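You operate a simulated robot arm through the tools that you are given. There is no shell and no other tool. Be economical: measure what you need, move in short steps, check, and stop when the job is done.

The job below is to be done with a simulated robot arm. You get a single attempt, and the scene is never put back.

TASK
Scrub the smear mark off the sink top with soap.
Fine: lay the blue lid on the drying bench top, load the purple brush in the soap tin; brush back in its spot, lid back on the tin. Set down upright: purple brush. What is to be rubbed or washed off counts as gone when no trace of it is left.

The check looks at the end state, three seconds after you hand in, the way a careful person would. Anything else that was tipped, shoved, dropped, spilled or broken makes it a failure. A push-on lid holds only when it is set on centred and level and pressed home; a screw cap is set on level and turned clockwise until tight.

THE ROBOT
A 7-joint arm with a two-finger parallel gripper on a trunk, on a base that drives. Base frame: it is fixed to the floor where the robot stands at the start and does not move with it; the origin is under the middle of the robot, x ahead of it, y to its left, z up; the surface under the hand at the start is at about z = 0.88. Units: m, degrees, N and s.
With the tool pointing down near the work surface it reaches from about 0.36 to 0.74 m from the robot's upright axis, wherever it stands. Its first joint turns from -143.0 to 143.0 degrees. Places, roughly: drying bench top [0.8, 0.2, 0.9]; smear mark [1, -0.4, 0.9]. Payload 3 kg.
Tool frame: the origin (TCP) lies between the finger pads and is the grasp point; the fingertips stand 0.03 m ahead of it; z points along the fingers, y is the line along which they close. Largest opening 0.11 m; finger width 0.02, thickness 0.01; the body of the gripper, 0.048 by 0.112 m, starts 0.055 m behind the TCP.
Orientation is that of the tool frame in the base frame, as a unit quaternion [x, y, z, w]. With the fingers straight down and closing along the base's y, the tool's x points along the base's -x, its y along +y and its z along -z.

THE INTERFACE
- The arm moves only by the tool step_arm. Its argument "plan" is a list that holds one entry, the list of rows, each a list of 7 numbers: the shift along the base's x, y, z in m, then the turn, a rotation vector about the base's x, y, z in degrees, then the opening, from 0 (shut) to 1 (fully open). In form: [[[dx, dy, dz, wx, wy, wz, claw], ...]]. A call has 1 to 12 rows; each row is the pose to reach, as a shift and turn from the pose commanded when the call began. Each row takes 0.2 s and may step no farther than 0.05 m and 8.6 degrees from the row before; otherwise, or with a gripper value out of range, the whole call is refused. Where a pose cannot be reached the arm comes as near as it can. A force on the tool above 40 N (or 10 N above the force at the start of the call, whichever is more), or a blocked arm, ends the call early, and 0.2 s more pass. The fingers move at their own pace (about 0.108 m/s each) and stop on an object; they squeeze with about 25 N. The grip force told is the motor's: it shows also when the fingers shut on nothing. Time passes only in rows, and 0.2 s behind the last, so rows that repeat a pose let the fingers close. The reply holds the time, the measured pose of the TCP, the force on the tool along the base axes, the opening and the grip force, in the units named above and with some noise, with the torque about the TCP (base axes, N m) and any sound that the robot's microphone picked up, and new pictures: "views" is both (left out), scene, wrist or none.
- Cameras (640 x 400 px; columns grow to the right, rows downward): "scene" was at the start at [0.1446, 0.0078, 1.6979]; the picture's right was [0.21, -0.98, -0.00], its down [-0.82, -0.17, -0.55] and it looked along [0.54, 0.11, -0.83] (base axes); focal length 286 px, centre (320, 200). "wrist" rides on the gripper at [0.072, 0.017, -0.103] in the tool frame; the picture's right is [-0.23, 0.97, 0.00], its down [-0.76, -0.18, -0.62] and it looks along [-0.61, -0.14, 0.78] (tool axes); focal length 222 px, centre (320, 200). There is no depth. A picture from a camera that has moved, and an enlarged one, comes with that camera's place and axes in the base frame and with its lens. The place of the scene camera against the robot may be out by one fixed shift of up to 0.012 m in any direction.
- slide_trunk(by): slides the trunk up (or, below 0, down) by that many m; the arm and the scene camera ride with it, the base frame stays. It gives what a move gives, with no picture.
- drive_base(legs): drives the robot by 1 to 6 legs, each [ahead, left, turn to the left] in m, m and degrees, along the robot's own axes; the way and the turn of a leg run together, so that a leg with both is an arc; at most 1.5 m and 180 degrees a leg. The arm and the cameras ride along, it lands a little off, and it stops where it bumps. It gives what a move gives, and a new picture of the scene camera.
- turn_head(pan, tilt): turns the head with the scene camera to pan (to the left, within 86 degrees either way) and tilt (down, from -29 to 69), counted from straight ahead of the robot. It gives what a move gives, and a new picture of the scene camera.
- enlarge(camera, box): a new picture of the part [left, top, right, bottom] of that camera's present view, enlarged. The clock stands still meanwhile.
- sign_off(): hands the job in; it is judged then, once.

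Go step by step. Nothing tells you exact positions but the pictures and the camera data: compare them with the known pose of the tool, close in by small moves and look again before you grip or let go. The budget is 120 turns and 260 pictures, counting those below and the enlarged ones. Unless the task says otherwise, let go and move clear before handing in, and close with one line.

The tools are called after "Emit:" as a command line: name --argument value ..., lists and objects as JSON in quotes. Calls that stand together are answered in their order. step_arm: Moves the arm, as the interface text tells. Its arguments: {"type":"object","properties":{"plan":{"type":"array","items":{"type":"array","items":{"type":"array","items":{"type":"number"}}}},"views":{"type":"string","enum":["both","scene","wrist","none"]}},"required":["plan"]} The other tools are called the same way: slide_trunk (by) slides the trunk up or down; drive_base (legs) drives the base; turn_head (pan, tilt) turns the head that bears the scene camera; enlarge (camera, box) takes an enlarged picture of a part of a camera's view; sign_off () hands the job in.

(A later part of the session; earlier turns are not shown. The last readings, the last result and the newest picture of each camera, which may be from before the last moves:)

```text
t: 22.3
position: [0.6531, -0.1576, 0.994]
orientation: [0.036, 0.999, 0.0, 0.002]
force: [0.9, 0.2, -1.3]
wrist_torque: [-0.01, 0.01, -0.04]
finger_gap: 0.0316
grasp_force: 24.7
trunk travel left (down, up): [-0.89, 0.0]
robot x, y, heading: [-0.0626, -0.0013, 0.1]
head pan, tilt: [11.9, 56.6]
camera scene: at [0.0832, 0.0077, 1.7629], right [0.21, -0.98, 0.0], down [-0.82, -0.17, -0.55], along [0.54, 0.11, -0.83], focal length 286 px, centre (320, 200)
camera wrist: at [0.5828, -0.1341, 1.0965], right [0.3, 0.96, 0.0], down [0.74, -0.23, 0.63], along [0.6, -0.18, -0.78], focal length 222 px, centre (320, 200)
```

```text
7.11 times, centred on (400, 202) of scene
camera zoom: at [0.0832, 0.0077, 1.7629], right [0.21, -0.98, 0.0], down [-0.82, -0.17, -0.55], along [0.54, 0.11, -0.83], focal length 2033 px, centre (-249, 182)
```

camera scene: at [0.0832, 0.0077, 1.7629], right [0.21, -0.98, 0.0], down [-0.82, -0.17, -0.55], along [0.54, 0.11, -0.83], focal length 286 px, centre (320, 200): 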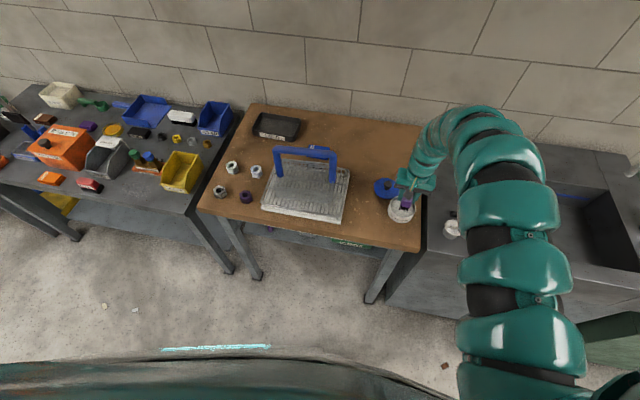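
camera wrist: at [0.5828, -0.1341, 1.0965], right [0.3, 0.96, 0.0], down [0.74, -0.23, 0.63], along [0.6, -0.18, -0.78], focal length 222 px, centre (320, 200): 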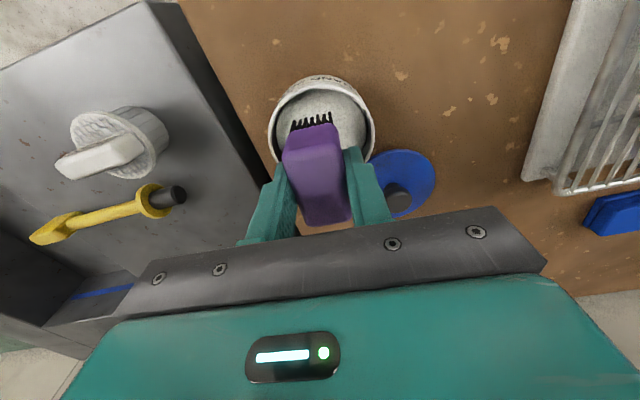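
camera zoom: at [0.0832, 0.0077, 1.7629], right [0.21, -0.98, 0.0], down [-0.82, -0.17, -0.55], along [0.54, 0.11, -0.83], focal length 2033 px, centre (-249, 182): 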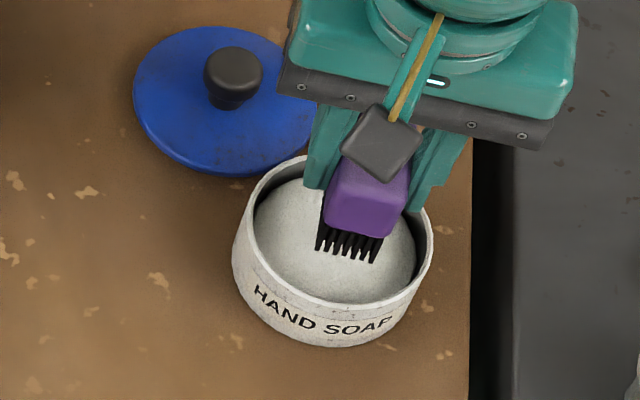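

The brush is over the middle of the tin. I'll lower it slowly into the soap.

Emit:
step_arm --plan '[[[0.003, 0.001, -0.015, 0, 0, 0, 0], [0.003, 0.001, -0.025, 0, 0, 0, 0], [0.003, 0.001, -0.03, 0, 0, 0, 0], [0.003, 0.001, -0.035, 0, 0, 0, 0], [0.003, 0.001, -0.038, 0, 0, 0, 0]]]'

Emit:
enlarge --camera "scene" --box '[355, 175, 445, 230]'

```text
t: 23.5
position: [0.6602, -0.1569, 0.9599]
orientation: [0.036, 0.999, -0.001, 0.004]
force: [-0.6, -3.0, 12.2]
wrist_torque: [-0.06, 0.31, 0.05]
finger_gap: 0.0316
grasp_force: 24.7
trunk travel left (down, up): [-0.89, 0.0]
robot x, y, heading: [-0.061, 0.0038, 0.0]
head pan, tilt: [11.9, 56.6]
camera scene: at [0.0816, 0.0077, 1.7633], right [0.21, -0.98, 0.0], down [-0.82, -0.17, -0.55], along [0.54, 0.11, -0.83], focal length 286 px, centre (320, 200)
camera wrist: at [0.5874, -0.1341, 1.0619], right [0.3, 0.95, 0.0], down [0.74, -0.23, 0.63], along [0.6, -0.18, -0.78], focal length 222 px, centre (320, 200)
```

scene: 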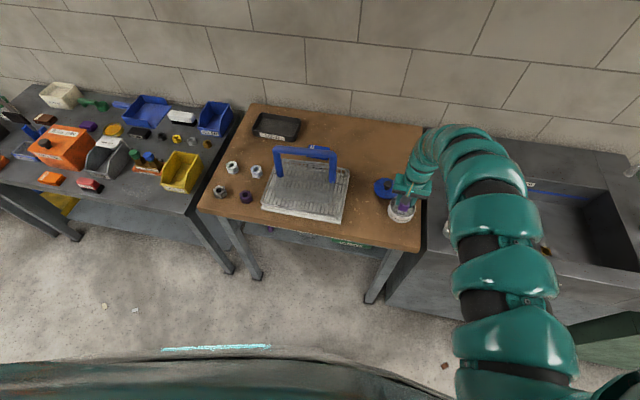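
wrist: 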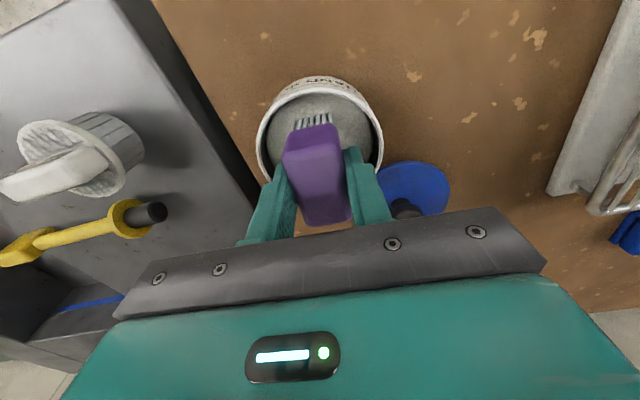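

```text
7.11 times, centred on (400, 202) of scene
camera zoom: at [0.0816, 0.0077, 1.7633], right [0.21, -0.98, 0.0], down [-0.82, -0.17, -0.55], along [0.54, 0.11, -0.83], focal length 2033 px, centre (-249, 182)
```

zoom: 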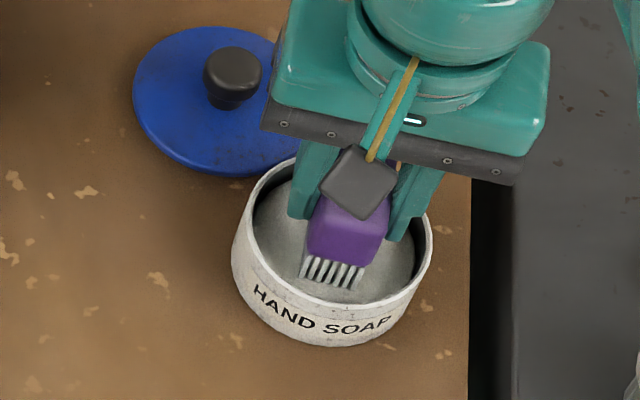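

The bristles have turned white with soap. I'll lift out and look at the sink top for the smear.

Emit:
step_arm --plan '[[[0, 0, 0.03, 0, 0, 0, 0], [0, 0, 0.05, 0, 0, 0, 0], [0.0, 0, 0.08, 0, 0, 0, 0], [0.01, 0, 0.1, 0, 0, 0, 0], [0.02, 0, 0.12, 0, 0, 0, 0], [0.02, 0, 0.12, 0, 0, 0, 0]]]'

Emit:
enlarge --camera "scene" --box '[410, 110, 570, 220]'

Emit:
enlarge --camera "scene" --box '[355, 175, 445, 230]'

```text
t: 24.9
position: [0.6804, -0.156, 1.0773]
orientation: [0.036, 0.999, 0.0, 0.002]
force: [-0.4, 1.2, -0.2]
wrist_torque: [0.02, -0.03, 0.0]
finger_gap: 0.0315
grasp_force: 24.9
trunk travel left (down, up): [-0.89, 0.0]
robot x, y, heading: [-0.0592, 0.0, -0.1]
head pan, tilt: [11.9, 56.6]
camera scene: at [0.0832, 0.0078, 1.7629], right [0.21, -0.98, 0.0], down [-0.82, -0.17, -0.55], along [0.54, 0.11, -0.83], focal length 286 px, centre (320, 200)
camera wrist: at [0.6082, -0.1326, 1.1802], right [0.3, 0.95, 0.0], down [0.74, -0.23, 0.63], along [0.6, -0.18, -0.78], focal length 222 px, centre (320, 200)
```

scene: 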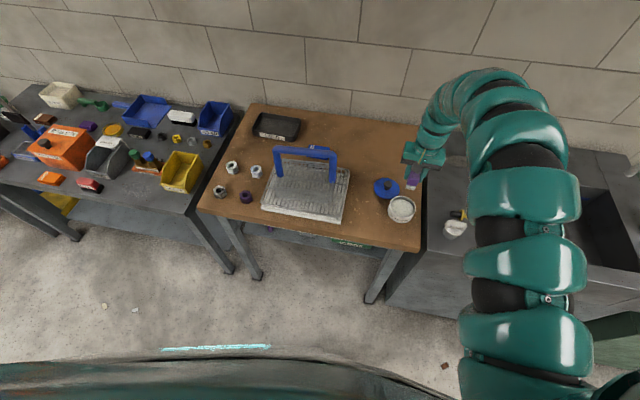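
wrist: 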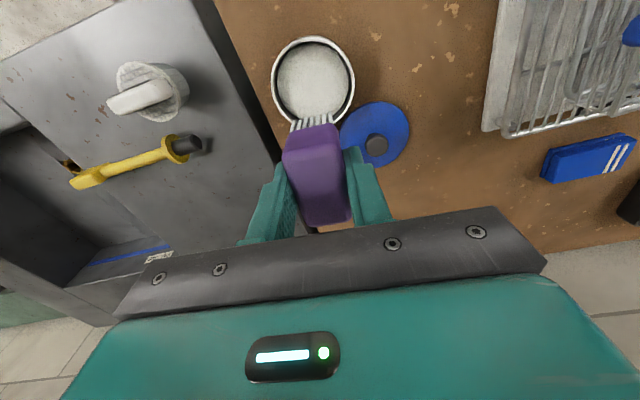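

```text
3.64 times, centred on (490, 165) of scene
camera zoom: at [0.0832, 0.0078, 1.7629], right [0.21, -0.98, 0.0], down [-0.82, -0.17, -0.55], along [0.54, 0.11, -0.83], focal length 1039 px, centre (-298, 327)
```

zoom: 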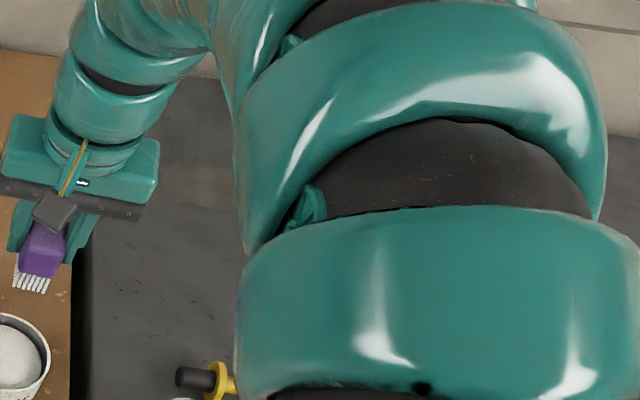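

```text
7.11 times, centred on (400, 202) of scene
camera zoom: at [0.0832, 0.0078, 1.7629], right [0.21, -0.98, 0.0], down [-0.82, -0.17, -0.55], along [0.54, 0.11, -0.83], focal length 2033 px, centre (-249, 182)
```

zoom: 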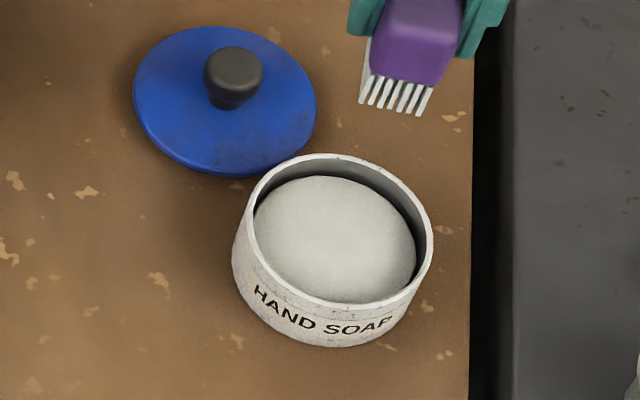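

Next I'll drive right about 0.3 m and ahead a little so the smear comes within reach.

Emit:
drive_base --legs '[[0, -0.28, 0], [0.15, 0, 0]]'

Emit:
turn_head --pan -5 --tilt 50

```text
t: 27.8
position: [0.8264, -0.4385, 1.0772]
orientation: [0.038, 0.999, 0.0, 0.002]
force: [0.2, -0.1, -0.9]
wrist_torque: [0.0, 0.02, -0.02]
finger_gap: 0.0314
grasp_force: 25.1
trunk travel left (down, up): [-0.89, 0.0]
robot x, y, heading: [0.0855, -0.2808, -0.2]
head pan, tilt: [11.9, 56.6]
camera scene: at [0.2319, -0.2732, 1.7627], right [0.2, -0.98, 0.0], down [-0.82, -0.17, -0.55], along [0.54, 0.11, -0.84], focal length 286 px, centre (320, 200)
```

scene: 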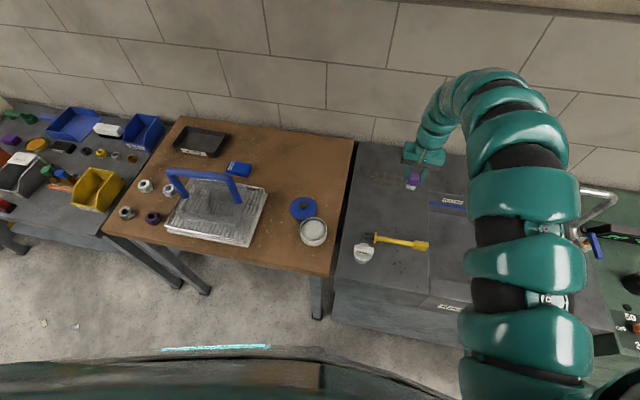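

```text
t: 28.6
position: [0.8254, -0.4389, 1.0786]
orientation: [0.039, 0.999, 0.0, 0.003]
force: [0.2, -0.3, -1.0]
wrist_torque: [0.01, 0.01, -0.01]
finger_gap: 0.0314
grasp_force: 24.9
trunk travel left (down, up): [-0.89, 0.0]
robot x, y, heading: [0.0837, -0.2806, -0.3]
head pan, tilt: [-5.0, 50.0]
camera scene: at [0.2372, -0.2942, 1.7714], right [-0.09, -1.0, 0.0], down [-0.76, 0.07, -0.64], along [0.64, -0.06, -0.77], focal length 286 px, centre (320, 200)
```

scene: 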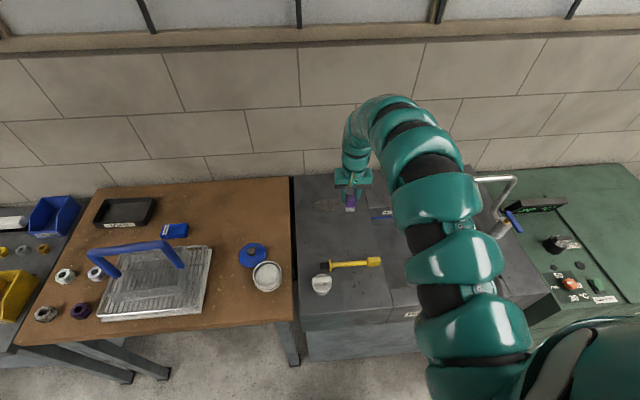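

The smear shows just left of the hand. I'll zoom in on it.

Emit:
enlarge --camera "scene" --box '[290, 170, 400, 240]'

Emit:
step_arm --plan '[[[0, 0, 0, 0, 0, 0, 0]]]' --views "wrist"

```text
5.71 times, centred on (345, 205) of scene
camera zoom: at [0.2372, -0.2942, 1.7714], right [-0.09, -1.0, 0.0], down [-0.76, 0.07, -0.64], along [0.64, -0.06, -0.77], focal length 1633 px, centre (177, 171)
```

zoom: 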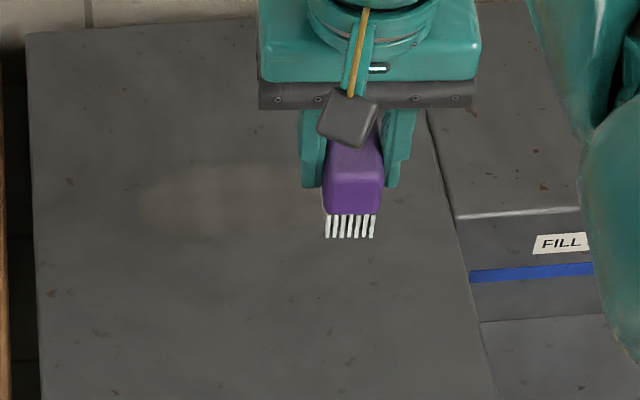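

```text
t: 29.0
position: [0.8261, -0.4394, 1.077]
orientation: [0.038, 0.999, -0.001, 0.003]
force: [0.6, -0.3, 0.3]
wrist_torque: [0.02, 0.01, -0.06]
finger_gap: 0.0314
grasp_force: 25.2
trunk travel left (down, up): [-0.89, 0.0]
robot x, y, heading: [0.086, -0.275, -0.3]
head pan, tilt: [-5.0, 50.0]
camera wrist: at [0.7544, -0.416, 1.1803], right [0.3, 0.95, 0.0], down [0.74, -0.24, 0.63], along [0.6, -0.19, -0.78], focal length 222 px, centre (320, 200)
```

wrist: 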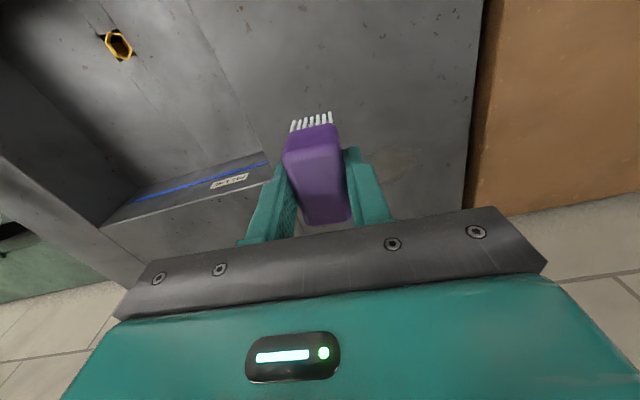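

The smear spans about x 0.92–0.985 and y -0.33 to -0.46 on the sink top. I'll drive a bit further in so the sweeps are reachable.

Emit:
drive_base --legs '[[0.1, -0.09, 0], [0.05, 0, 0]]'

Emit:
enlarge --camera "scene" --box '[240, 150, 400, 260]'

```text
t: 30.9
position: [0.9754, -0.5346, 1.0756]
orientation: [0.039, 0.999, 0.001, 0.001]
force: [0.1, 0.0, -0.7]
wrist_torque: [-0.02, 0.0, -0.01]
finger_gap: 0.0316
grasp_force: 24.7
trunk travel left (down, up): [-0.89, 0.0]
robot x, y, heading: [0.2265, -0.3703, -0.1]
head pan, tilt: [-5.0, 50.0]
camera scene: at [0.3896, -0.3883, 1.771], right [-0.09, -1.0, 0.0], down [-0.76, 0.07, -0.64], along [0.64, -0.06, -0.77], focal length 286 px, centre (320, 200)
```

scene: 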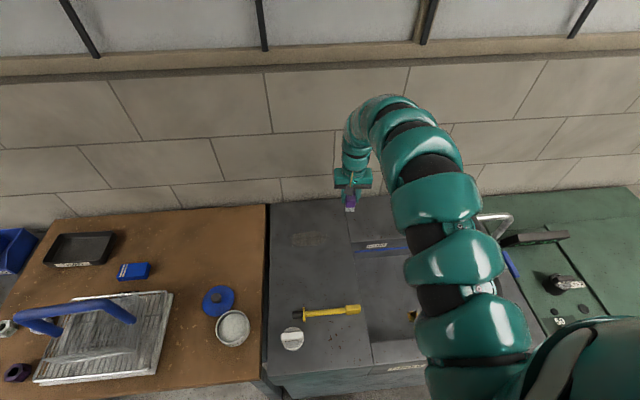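

```text
3.64 times, centred on (320, 205) of scene
camera zoom: at [0.3896, -0.3883, 1.771], right [-0.09, -1.0, 0.0], down [-0.76, 0.07, -0.64], along [0.64, -0.06, -0.77], focal length 1039 px, centre (320, 182)
```

zoom: 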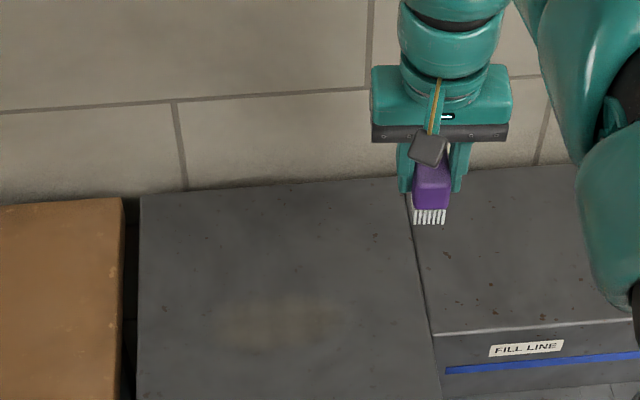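

The sweep area is set: x about 0.925–0.99, y from -0.33 to -0.46. I'll move over its left end and lower the trunk.

Emit:
step_arm --plan '[[[-0.01, 0.04, 0, 0, 0, 0, 0], [-0.02, 0.08, 0, 0, 0, 0, 0], [-0.03, 0.12, 0, 0, 0, 0, 0], [-0.035, 0.16, 0, 0, 0, 0, 0], [-0.035, 0.195, 0, 0, 0, 0, 0], [-0.035, 0.195, 0, 0, 0, 0, 0]]]' --views "none"

Emit:
slide_trunk --by -0.11

Emit:
step_arm --plan '[[[0, 0, 0, 0, 0, 0, 0]]]' --views "both"

```text
t: 32.3
position: [0.9405, -0.3397, 1.073]
orientation: [0.039, 0.999, 0.001, 0.003]
force: [0.1, -0.3, -0.4]
wrist_torque: [0.0, 0.0, 0.0]
finger_gap: 0.0315
grasp_force: 24.4
trunk travel left (down, up): [-0.89, 0.0]
robot x, y, heading: [0.2366, -0.3774, -0.3]
head pan, tilt: [-5.0, 50.0]
```

```text
t: 33.7
position: [0.9402, -0.3389, 0.9641]
orientation: [0.039, 0.999, 0.0, 0.002]
force: [0.4, 0.9, -1.2]
wrist_torque: [0.0, -0.02, 0.01]
finger_gap: 0.0316
grasp_force: 25.4
trunk travel left (down, up): [-0.78, 0.11]
robot x, y, heading: [0.236, -0.374, -0.4]
head pan, tilt: [-5.0, 50.0]
```

```text
t: 34.1
position: [0.9419, -0.339, 0.9636]
orientation: [0.04, 0.999, -0.001, 0.002]
force: [1.0, 0.1, -0.9]
wrist_torque: [-0.01, 0.01, -0.02]
finger_gap: 0.0315
grasp_force: 24.6
trunk travel left (down, up): [-0.78, 0.11]
robot x, y, heading: [0.2338, -0.371, -0.3]
head pan, tilt: [-5.0, 50.0]
camera scene: at [0.386, -0.3876, 1.6614], right [-0.09, -1.0, 0.0], down [-0.76, 0.07, -0.64], along [0.64, -0.06, -0.77], focal length 286 px, centre (320, 200)
camera wrist: at [0.8694, -0.3152, 1.0662], right [0.3, 0.95, 0.0], down [0.74, -0.24, 0.63], along [0.6, -0.19, -0.78], focal length 222 px, centre (320, 200)
```

scene: 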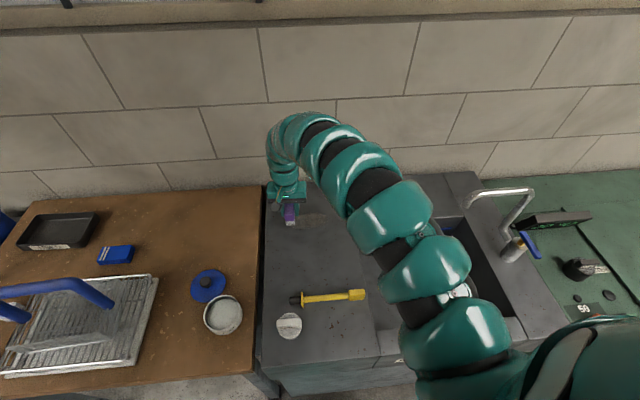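
wrist: 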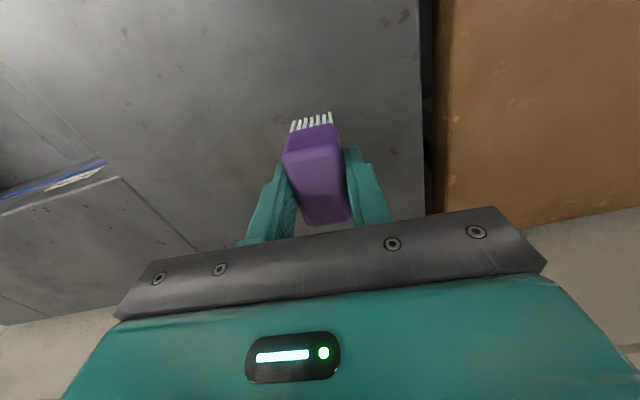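

I'll descend until the bristles touch the surface.

Emit:
step_arm --plan '[[[0, 0, -0.015, 0, 0, 0, 0], [0, 0, -0.024, 0, 0, 0, 0], [0, 0, -0.028, 0, 0, 0, 0], [0, 0, -0.031, 0, 0, 0, 0], [0, 0, -0.033, 0, 0, 0, 0]]]' --views "wrist"

Emit:
enlarge --camera "scene" --box '[250, 170, 370, 250]'

```text
t: 35.3
position: [0.94, -0.3373, 0.9323]
orientation: [0.04, 0.999, 0.0, 0.002]
force: [0.5, -0.8, 4.4]
wrist_torque: [0.01, 0.17, 0.0]
finger_gap: 0.0315
grasp_force: 25.1
trunk travel left (down, up): [-0.78, 0.11]
robot x, y, heading: [0.2323, -0.3703, -0.3]
head pan, tilt: [-5.0, 50.0]
camera wrist: at [0.8693, -0.314, 1.0342], right [0.3, 0.95, 0.0], down [0.74, -0.24, 0.63], along [0.6, -0.19, -0.78], focal length 222 px, centre (320, 200)
```

wrist: 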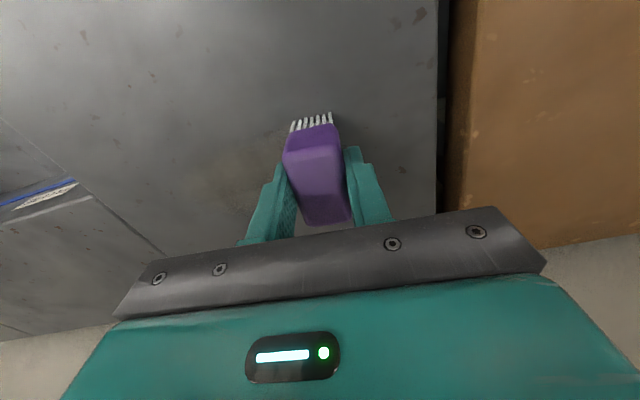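

```text
5.00 times, centred on (310, 210) of scene
camera zoom: at [0.3855, -0.3878, 1.6615], right [-0.09, -1.0, 0.0], down [-0.76, 0.07, -0.64], along [0.64, -0.06, -0.77], focal length 1429 px, centre (370, 150)
```

zoom: 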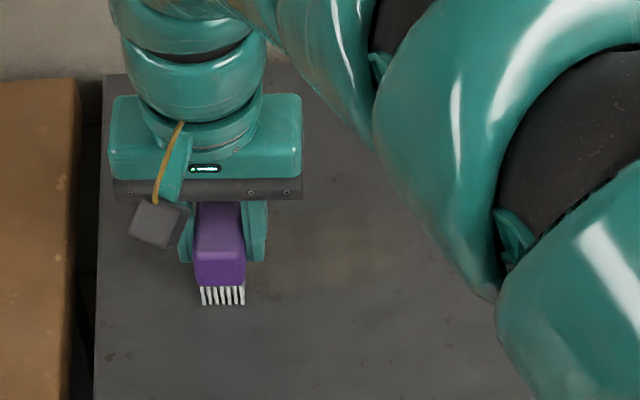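

Bristles are in light contact. I'll scrub to the right along the near strip, then back along the far strip.

Emit:
step_arm --plan '[[[0, -0.02, -0.001, 0, 0, 0, 0], [0, -0.04, -0.001, 0, 0, 0, 0], [0, -0.06, -0.001, 0, 0, 0, 0], [0, -0.08, -0.001, 0, 0, 0, 0], [0, -0.1, -0.001, 0, 0, 0, 0], [0, -0.12, -0.001, 0, 0, 0, 0], [0, -0.135, -0.001, 0, 0, 0, 0], [0.016, -0.135, -0.001, 0, 0, 0, 0], [0.032, -0.135, -0.001, 0, 0, 0, 0]]]' --views "both"

Emit:
step_arm --plan '[[[0, 0.02, 0, 0, 0, 0, 0], [0, 0.04, 0, 0, 0, 0, 0], [0, 0.06, 0, 0, 0, 0, 0], [0, 0.08, 0, 0, 0, 0, 0], [0, 0.1, 0, 0, 0, 0, 0], [0, 0.12, 0, 0, 0, 0, 0], [0, 0.135, 0, 0, 0, 0, 0]]]' --views "both"

Emit:
enlarge --camera "scene" --box '[250, 170, 370, 250]'

```text
t: 37.3
position: [0.9712, -0.4752, 0.9296]
orientation: [0.04, 0.999, 0.0, 0.001]
force: [0.1, 0.3, 6.0]
wrist_torque: [-0.03, -0.1, 0.0]
finger_gap: 0.0316
grasp_force: 24.4
trunk travel left (down, up): [-0.78, 0.11]
robot x, y, heading: [0.2346, -0.3758, -0.5]
head pan, tilt: [-5.0, 50.0]
camera scene: at [0.3849, -0.3877, 1.6613], right [-0.09, -1.0, 0.0], down [-0.76, 0.07, -0.64], along [0.64, -0.06, -0.77], focal length 286 px, centre (320, 200)
camera wrist: at [0.9007, -0.4523, 1.0321], right [0.3, 0.95, 0.0], down [0.74, -0.24, 0.63], along [0.6, -0.19, -0.78], focal length 222 px, centre (320, 200)
```

scene: 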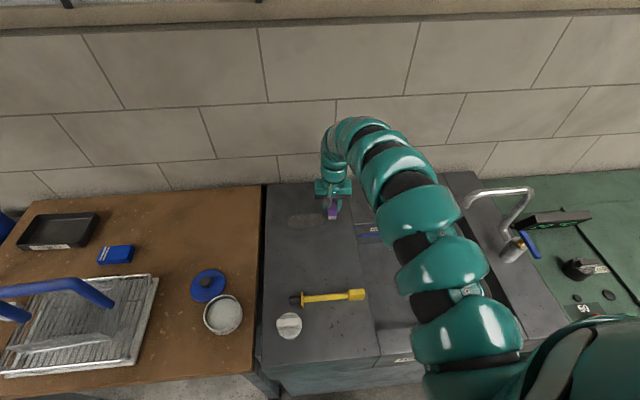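
wrist: 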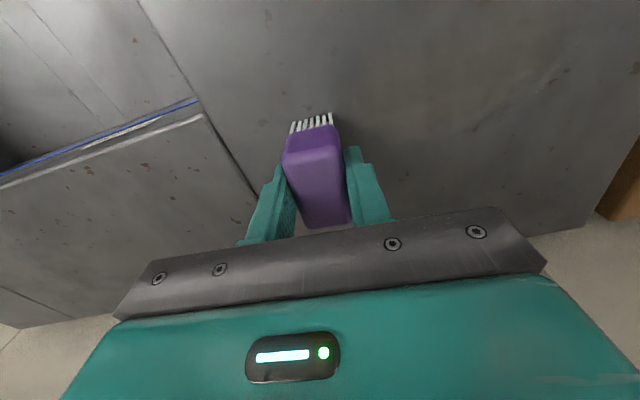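

```text
t: 38.9
position: [0.9716, -0.3397, 0.9314]
orientation: [0.039, 0.999, 0.0, 0.003]
force: [-0.3, -0.1, -2.1]
wrist_torque: [-0.02, -0.01, 0.02]
finger_gap: 0.0318
grasp_force: 25.3
trunk travel left (down, up): [-0.78, 0.11]
robot x, y, heading: [0.2347, -0.3772, -0.4]
head pan, tilt: [-5.0, 50.0]
camera scene: at [0.386, -0.3872, 1.6614], right [-0.09, -1.0, 0.0], down [-0.76, 0.07, -0.64], along [0.64, -0.06, -0.77], focal length 286 px, centre (320, 200)
camera wrist: at [0.8998, -0.315, 1.0341], right [0.3, 0.95, 0.0], down [0.74, -0.24, 0.63], along [0.6, -0.19, -0.78], focal length 222 px, centre (320, 200)
```

scene: 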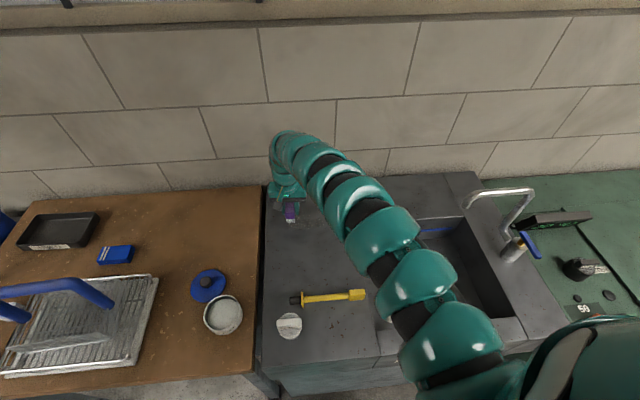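
wrist: 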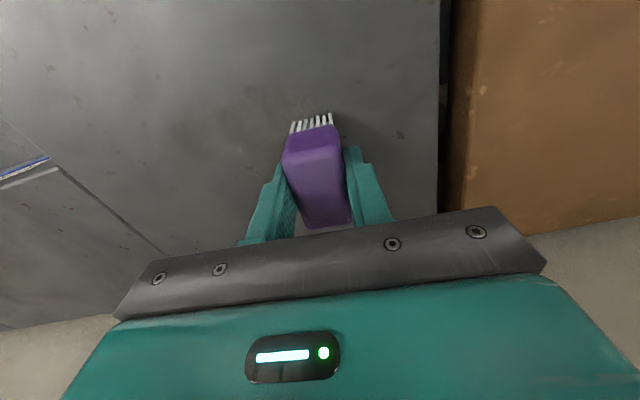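

```text
5.00 times, centred on (310, 210) of scene
camera zoom: at [0.386, -0.3872, 1.6614], right [-0.09, -1.0, 0.0], down [-0.76, 0.07, -0.64], along [0.64, -0.06, -0.77], focal length 1429 px, centre (370, 150)
```

zoom: 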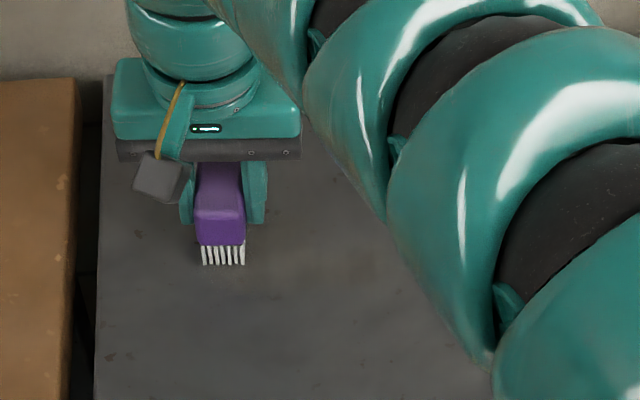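

A faint trace remains, so I'll scrub more strokes with slightly more pressure.

Emit:
step_arm --plan '[[[0.006, 0, -0.003, 0, 0, 0, 0], [0.006, -0.03, -0.003, 0, 0, 0, 0], [0.006, -0.06, -0.003, 0, 0, 0, 0], [0.006, -0.09, -0.003, 0, 0, 0, 0], [0.006, -0.12, -0.003, 0, 0, 0, 0], [0.0, -0.135, -0.003, 0, 0, 0, 0], [-0.015, -0.125, -0.003, 0, 0, 0, 0], [-0.015, -0.095, -0.003, 0, 0, 0, 0], [-0.015, -0.065, -0.003, 0, 0, 0, 0], [-0.015, -0.035, -0.003, 0, 0, 0, 0], [-0.015, -0.005, -0.003, 0, 0, 0, 0], [-0.03, 0.0, -0.003, 0, 0, 0, 0]]]' --views "none"

Emit:
step_arm --plan '[[[-0.01, -0.02, 0, 0, 0, 0, 0], [-0.01, -0.05, 0, 0, 0, 0, 0], [-0.01, -0.08, 0, 0, 0, 0, 0], [-0.01, -0.11, 0, 0, 0, 0, 0], [-0.01, -0.135, 0, 0, 0, 0, 0], [0.01, -0.14, 0, 0, 0, 0, 0], [0.02, -0.12, 0, 0, 0, 0, 0], [0.02, -0.09, 0, 0, 0, 0, 0], [0.02, -0.06, 0, 0, 0, 0, 0], [0.02, -0.03, 0, 0, 0, 0, 0], [0.02, 0.0, 0, 0, 0, 0, 0]]]' --views "wrist"

Emit:
enlarge --camera "wrist" --box '[100, 50, 340, 220]'

```text
t: 41.5
position: [0.9416, -0.3362, 0.9245]
orientation: [0.041, 0.999, 0.001, 0.002]
force: [1.6, -0.2, 18.4]
wrist_torque: [0.01, -0.28, 0.01]
finger_gap: 0.0319
grasp_force: 24.5
trunk travel left (down, up): [-0.78, 0.11]
robot x, y, heading: [0.2327, -0.3743, -0.5]
head pan, tilt: [-5.0, 50.0]
```

```text
t: 43.9
position: [0.9606, -0.341, 0.9245]
orientation: [0.04, 0.999, 0.0, 0.001]
force: [0.0, 0.1, 1.1]
wrist_torque: [0.0, -0.04, 0.02]
finger_gap: 0.0316
grasp_force: 25.8
trunk travel left (down, up): [-0.78, 0.11]
robot x, y, heading: [0.2332, -0.3755, -0.3]
head pan, tilt: [-5.0, 50.0]
camera wrist: at [0.8897, -0.3172, 1.0276], right [0.3, 0.95, 0.0], down [0.74, -0.24, 0.63], along [0.6, -0.19, -0.78], focal length 222 px, centre (320, 200)
```

wrist: 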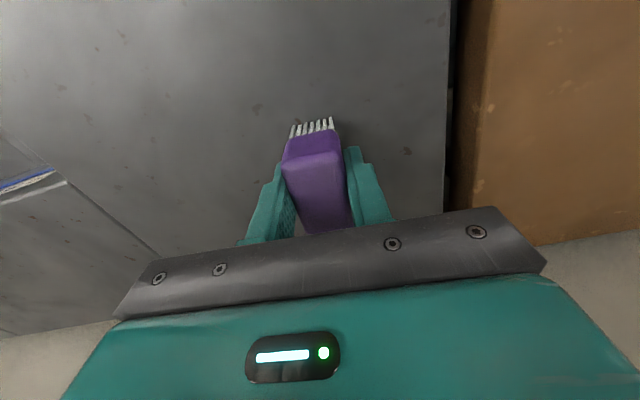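

```text
2.35 times, centred on (220, 135) of wrist
camera zoom: at [0.8897, -0.3172, 1.0276], right [0.3, 0.95, 0.0], down [0.74, -0.24, 0.63], along [0.6, -0.19, -0.78], focal length 523 px, centre (555, 353)
```

zoom: 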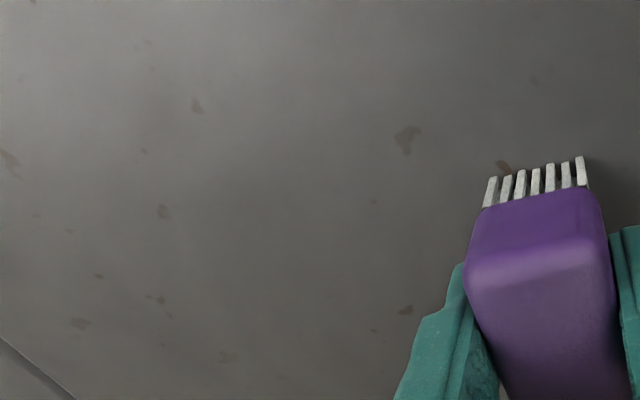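

The smear looks gone, and the brush has slipped a few millimetres in the grip. I'll lift up, move aside and check the surface and the brush.

Emit:
step_arm --plan '[[[0, 0, 0.04, 0, 0, 0, 0], [0, 0, 0.08, 0, 0, 0, 0], [-0.04, 0, 0.12, 0, 0, 0, 0], [-0.06, 0.02, 0.14, 0, 0, 0, 0], [-0.06, 0.04, 0.14, 0, 0, 0, 0], [-0.06, 0.04, 0.14, 0, 0, 0, 0]]]'

Emit:
enlarge --camera "scene" --box '[250, 170, 370, 250]'

Emit:
enlarge --camera "wrist" --box '[100, 50, 440, 240]'

```text
refused: row 3 steps farther than a row can; nothing moved
```

```text
5.00 times, centred on (310, 210) of scene
camera zoom: at [0.3856, -0.3872, 1.6615], right [-0.09, -1.0, 0.0], down [-0.76, 0.07, -0.64], along [0.64, -0.06, -0.77], focal length 1429 px, centre (370, 150)
```

zoom: 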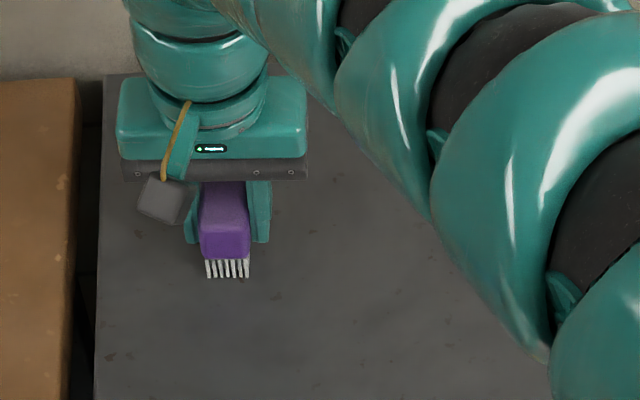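

```text
1.88 times, centred on (270, 145) of wrist
camera zoom: at [0.8897, -0.3172, 1.0276], right [0.3, 0.95, 0.0], down [0.74, -0.24, 0.63], along [0.6, -0.19, -0.78], focal length 418 px, centre (414, 304)
```

zoom: 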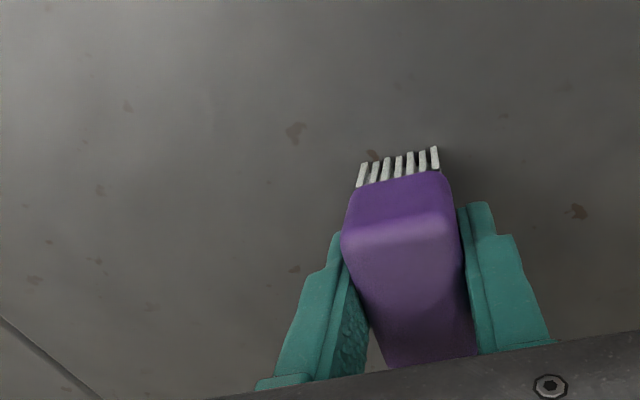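

That plan had one step too long, so I'm retrying with smaller ones.

Emit:
step_arm --plan '[[[0, 0, 0.04, 0, 0, 0, 0], [0, 0, 0.08, 0, 0, 0, 0], [-0.02, 0, 0.11, 0, 0, 0, 0], [-0.04, 0.02, 0.14, 0, 0, 0, 0], [-0.05, 0.05, 0.14, 0, 0, 0, 0], [-0.05, 0.06, 0.14, 0, 0, 0, 0], [-0.05, 0.06, 0.14, 0, 0, 0, 0]]]'

Emit:
enlarge --camera "scene" --box '[250, 170, 370, 250]'

Emit:
enlarge --camera "wrist" --box '[100, 50, 440, 240]'

```text
t: 45.5
position: [0.9113, -0.278, 1.0655]
orientation: [0.038, 0.999, 0.0, 0.002]
force: [0.8, -0.1, -1.4]
wrist_torque: [0.02, -0.01, 0.04]
finger_gap: 0.0316
grasp_force: 24.7
trunk travel left (down, up): [-0.78, 0.11]
robot x, y, heading: [0.2309, -0.3733, -0.2]
head pan, tilt: [-5.0, 50.0]
camera scene: at [0.3861, -0.3868, 1.6614], right [-0.09, -1.0, 0.0], down [-0.76, 0.07, -0.64], along [0.64, -0.06, -0.77], focal length 286 px, centre (320, 200)
camera wrist: at [0.8395, -0.2551, 1.1681], right [0.3, 0.95, 0.0], down [0.74, -0.24, 0.63], along [0.6, -0.19, -0.78], focal length 222 px, centre (320, 200)
```

scene: 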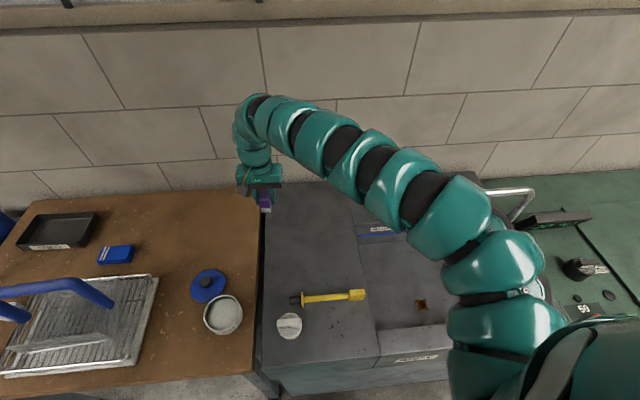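
wrist: 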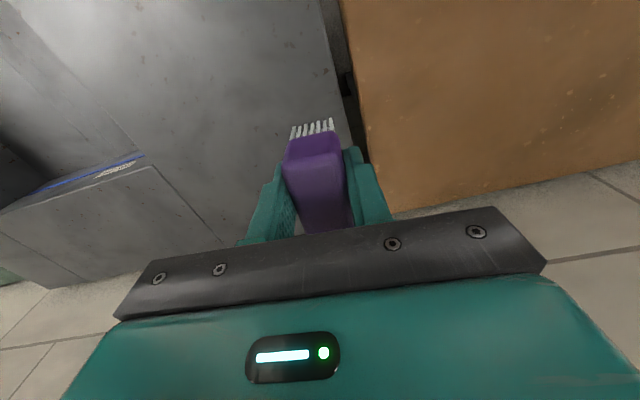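

```text
5.00 times, centred on (310, 210) of scene
camera zoom: at [0.3861, -0.3868, 1.6614], right [-0.09, -1.0, 0.0], down [-0.76, 0.07, -0.64], along [0.64, -0.06, -0.77], focal length 1429 px, centre (370, 150)
```

zoom: 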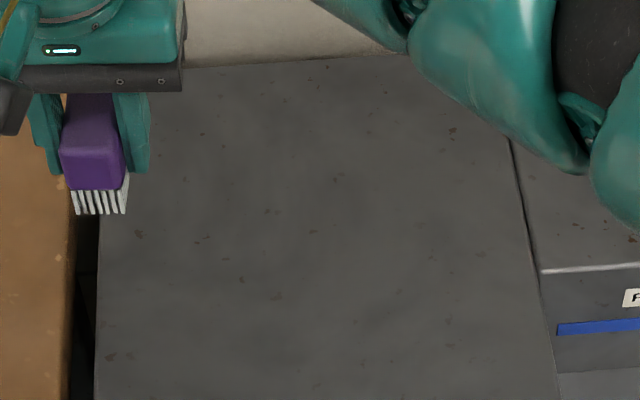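

```text
1.88 times, centred on (270, 145) of wrist
camera zoom: at [0.8395, -0.2551, 1.1681], right [0.3, 0.95, 0.0], down [0.74, -0.24, 0.63], along [0.6, -0.19, -0.78], focal length 418 px, centre (414, 304)
```

zoom: 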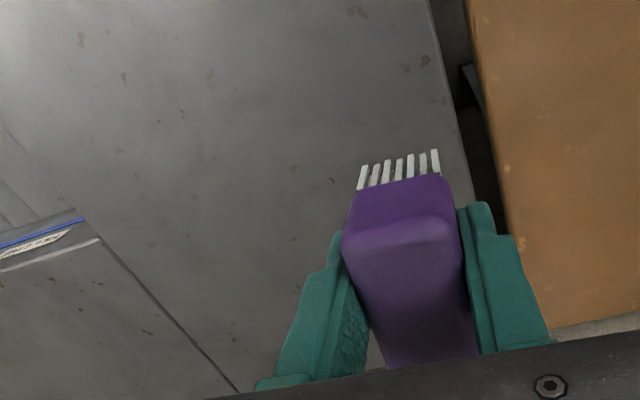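

The sink top is clean with no trace left. Now I'll shift the hand in front of the robot, raise the trunk and drive back to the bench spot.

Emit:
slide_trunk --by 0.11

Emit:
step_arm --plan '[[[0, -0.03, 0, 0, 0, 0, 0], [0, -0.06, 0, 0, 0, 0, 0], [0, -0.09, 0, 0, 0, 0, 0], [0, -0.115, 0, 0, 0, 0, 0], [0, -0.115, 0, 0, 0, 0, 0]]]' --views "none"

Emit:
drive_base --legs '[[-0.29, 0, 0], [0, 0.372, 0]]'

```text
t: 46.9
position: [0.9111, -0.2801, 1.1758]
orientation: [0.04, 0.999, -0.001, 0.002]
force: [0.5, 0.1, -0.9]
wrist_torque: [-0.01, -0.02, 0.02]
finger_gap: 0.0316
grasp_force: 24.4
trunk travel left (down, up): [-0.89, 0.0]
robot x, y, heading: [0.2348, -0.3706, -0.5]
head pan, tilt: [-5.0, 50.0]
```

```text
t: 48.1
position: [0.9255, -0.3896, 1.1743]
orientation: [0.04, 0.999, -0.001, 0.001]
force: [0.4, -0.8, -0.9]
wrist_torque: [-0.03, 0.02, -0.01]
finger_gap: 0.0316
grasp_force: 25.3
out of reach, approached as far as the arm can: row 3, 4, 5
trunk travel left (down, up): [-0.89, 0.0]
robot x, y, heading: [0.2298, -0.3746, -0.3]
head pan, tilt: [-5.0, 50.0]
```

```text
t: 52.1
position: [0.6438, -0.0129, 1.1757]
orientation: [0.042, 0.999, 0.001, 0.0]
force: [0.4, 0.9, -0.7]
wrist_torque: [0.0, 0.03, -0.01]
finger_gap: 0.0316
grasp_force: 24.6
trunk travel left (down, up): [-0.89, 0.0]
robot x, y, heading: [-0.0495, 0.0036, -0.5]
head pan, tilt: [-5.0, 50.0]
camera scene: at [0.105, -0.0083, 1.7714], right [-0.1, -1.0, 0.0], down [-0.76, 0.08, -0.64], along [0.64, -0.06, -0.77], focal length 286 px, centre (320, 200)
```

scene: 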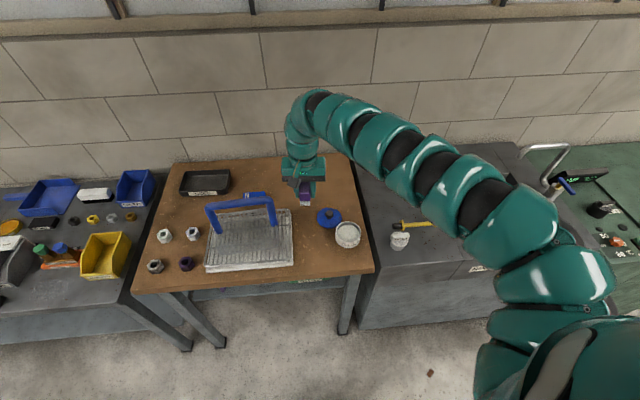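

The hand is almost over the brush spot. I'll descend partway and compare.

Emit:
step_arm --plan '[[[0, -0.003, -0.04, 0, 0, 0, 0], [0, -0.005, -0.08, 0, 0, 0.6, 0], [-0.002, -0.007, -0.12, 0, 0, 0.6, 0], [-0.006, -0.007, -0.16, 0, 0, 0.6, 0], [-0.012, -0.007, -0.2, 0, 0, 0.6, 0], [-0.012, -0.007, -0.22, 0, 0, 0.6, 0], [-0.012, -0.007, -0.22, 0, 0, 0.6, 0]]]'

Emit:
enlarge --camera "wrist" --box '[200, 70, 440, 240]'

Emit:
enlarge --camera "scene" --box '[270, 185, 370, 255]'

```text
t: 53.7
position: [0.6309, -0.0192, 0.9562]
orientation: [0.036, 0.999, 0.0, 0.001]
force: [0.7, -0.1, -0.6]
wrist_torque: [0.0, 0.03, -0.02]
finger_gap: 0.0314
grasp_force: 24.9
trunk travel left (down, up): [-0.89, 0.0]
robot x, y, heading: [-0.0489, 0.0033, -0.8]
head pan, tilt: [-5.0, 50.0]
camera scene: at [0.1048, -0.0092, 1.7714], right [-0.1, -1.0, 0.0], down [-0.76, 0.08, -0.64], along [0.64, -0.06, -0.77], focal length 286 px, centre (320, 200)
camera wrist: at [0.5601, 0.0034, 1.0591], right [0.3, 0.95, 0.0], down [0.75, -0.23, 0.63], along [0.6, -0.19, -0.78], focal length 222 px, centre (320, 200)
```

scene: 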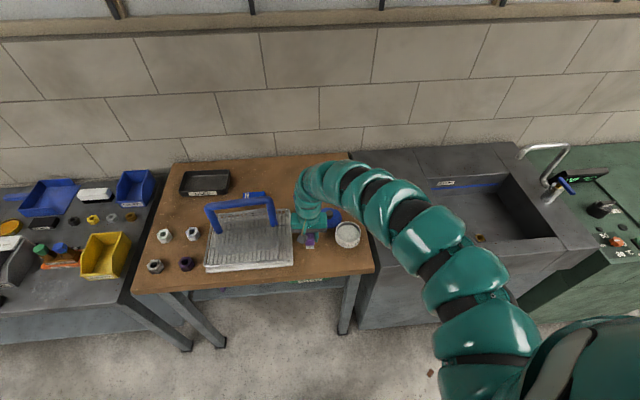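
wrist: 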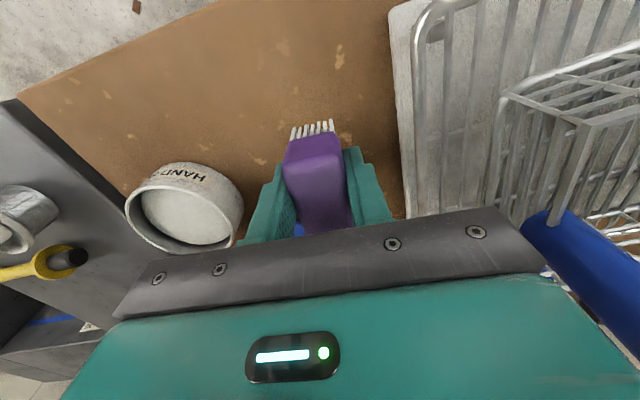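

```text
2.35 times, centred on (320, 155) of wrist
camera zoom: at [0.5601, 0.0034, 1.0591], right [0.3, 0.95, 0.0], down [0.75, -0.23, 0.63], along [0.6, -0.19, -0.78], focal length 523 px, centre (320, 306)
```

zoom: 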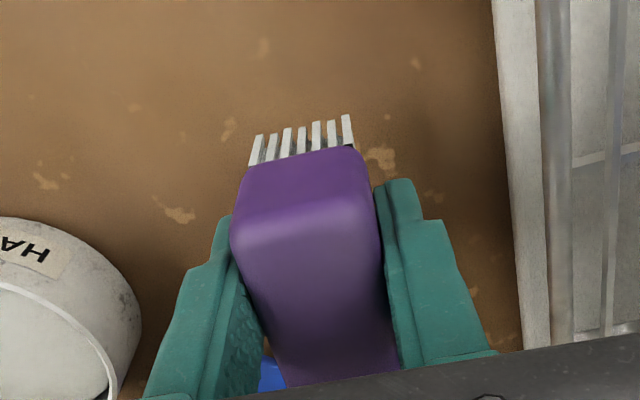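

```text
5.71 times, centred on (320, 220) of scene
camera zoom: at [0.1048, -0.0092, 1.7714], right [-0.1, -1.0, 0.0], down [-0.76, 0.08, -0.64], along [0.64, -0.06, -0.77], focal length 1633 px, centre (320, 86)
```

zoom: 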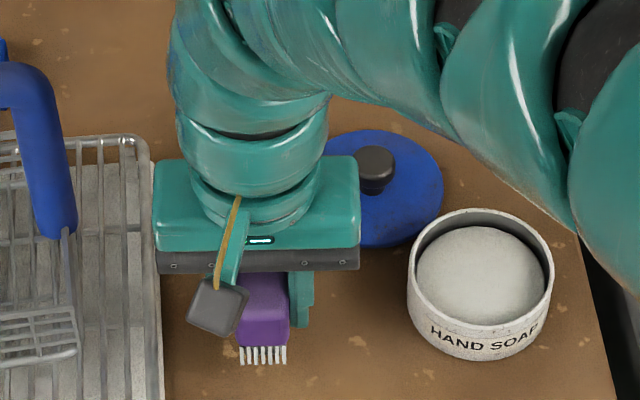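

It's over its spot. I'll lower until the bristles touch the bench.

Emit:
step_arm --plan '[[[0.001, -0.001, -0.015, 0, 0, 0, 0], [0.001, -0.001, -0.024, 0, 0, 0, 0], [0.001, -0.001, -0.028, 0, 0, 0, 0], [0.001, -0.001, -0.031, 0, 0, 0, 0], [0.001, -0.001, -0.034, 0, 0, 0, 0], [0.001, -0.001, -0.034, 0, 0, 0, 0]]]' --views "both"

Emit:
enlarge --camera "scene" --box '[270, 185, 370, 255]'

```text
t: 55.1
position: [0.6344, -0.0225, 0.9244]
orientation: [0.037, 0.999, -0.001, 0.003]
force: [2.1, -1.3, 23.8]
wrist_torque: [-0.06, -0.01, -0.01]
finger_gap: 0.0318
grasp_force: 25.0
trunk travel left (down, up): [-0.89, 0.0]
robot x, y, heading: [-0.0472, 0.0089, -0.7]
head pan, tilt: [-5.0, 50.0]
camera scene: at [0.1021, -0.0092, 1.7719], right [-0.1, -1.0, 0.0], down [-0.76, 0.08, -0.64], along [0.64, -0.06, -0.77], focal length 286 px, centre (320, 200)
camera wrist: at [0.562, 0.0019, 1.0261], right [0.3, 0.95, 0.0], down [0.74, -0.23, 0.63], along [0.6, -0.19, -0.78], focal length 222 px, centre (320, 200)
```

scene: 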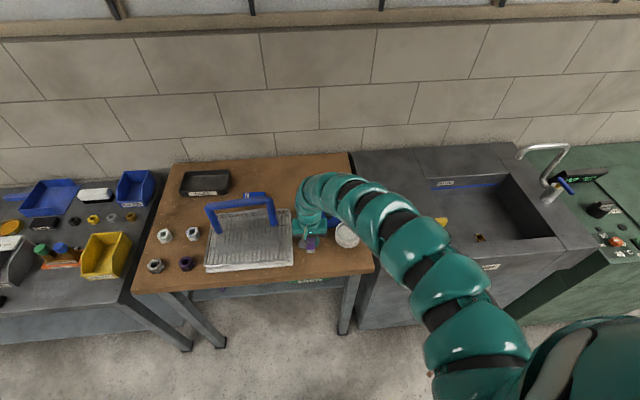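
wrist: 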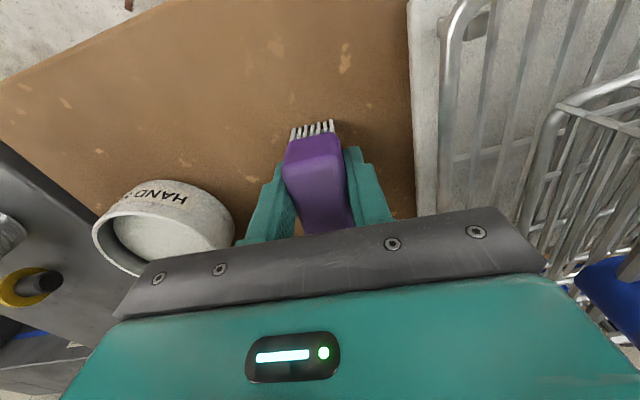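

```text
5.71 times, centred on (320, 220) of scene
camera zoom: at [0.1021, -0.0092, 1.7719], right [-0.1, -1.0, 0.0], down [-0.76, 0.08, -0.64], along [0.64, -0.06, -0.77], focal length 1633 px, centre (320, 86)
```

zoom: 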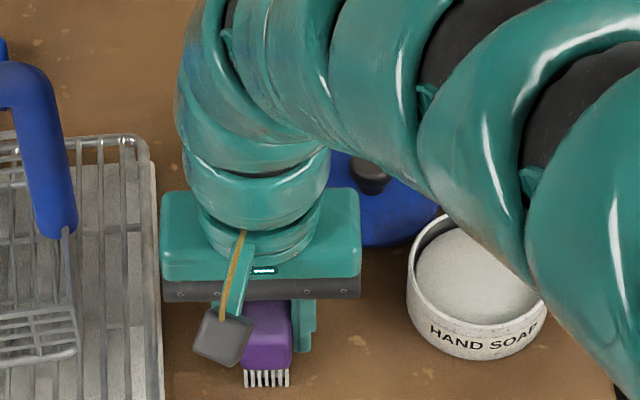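

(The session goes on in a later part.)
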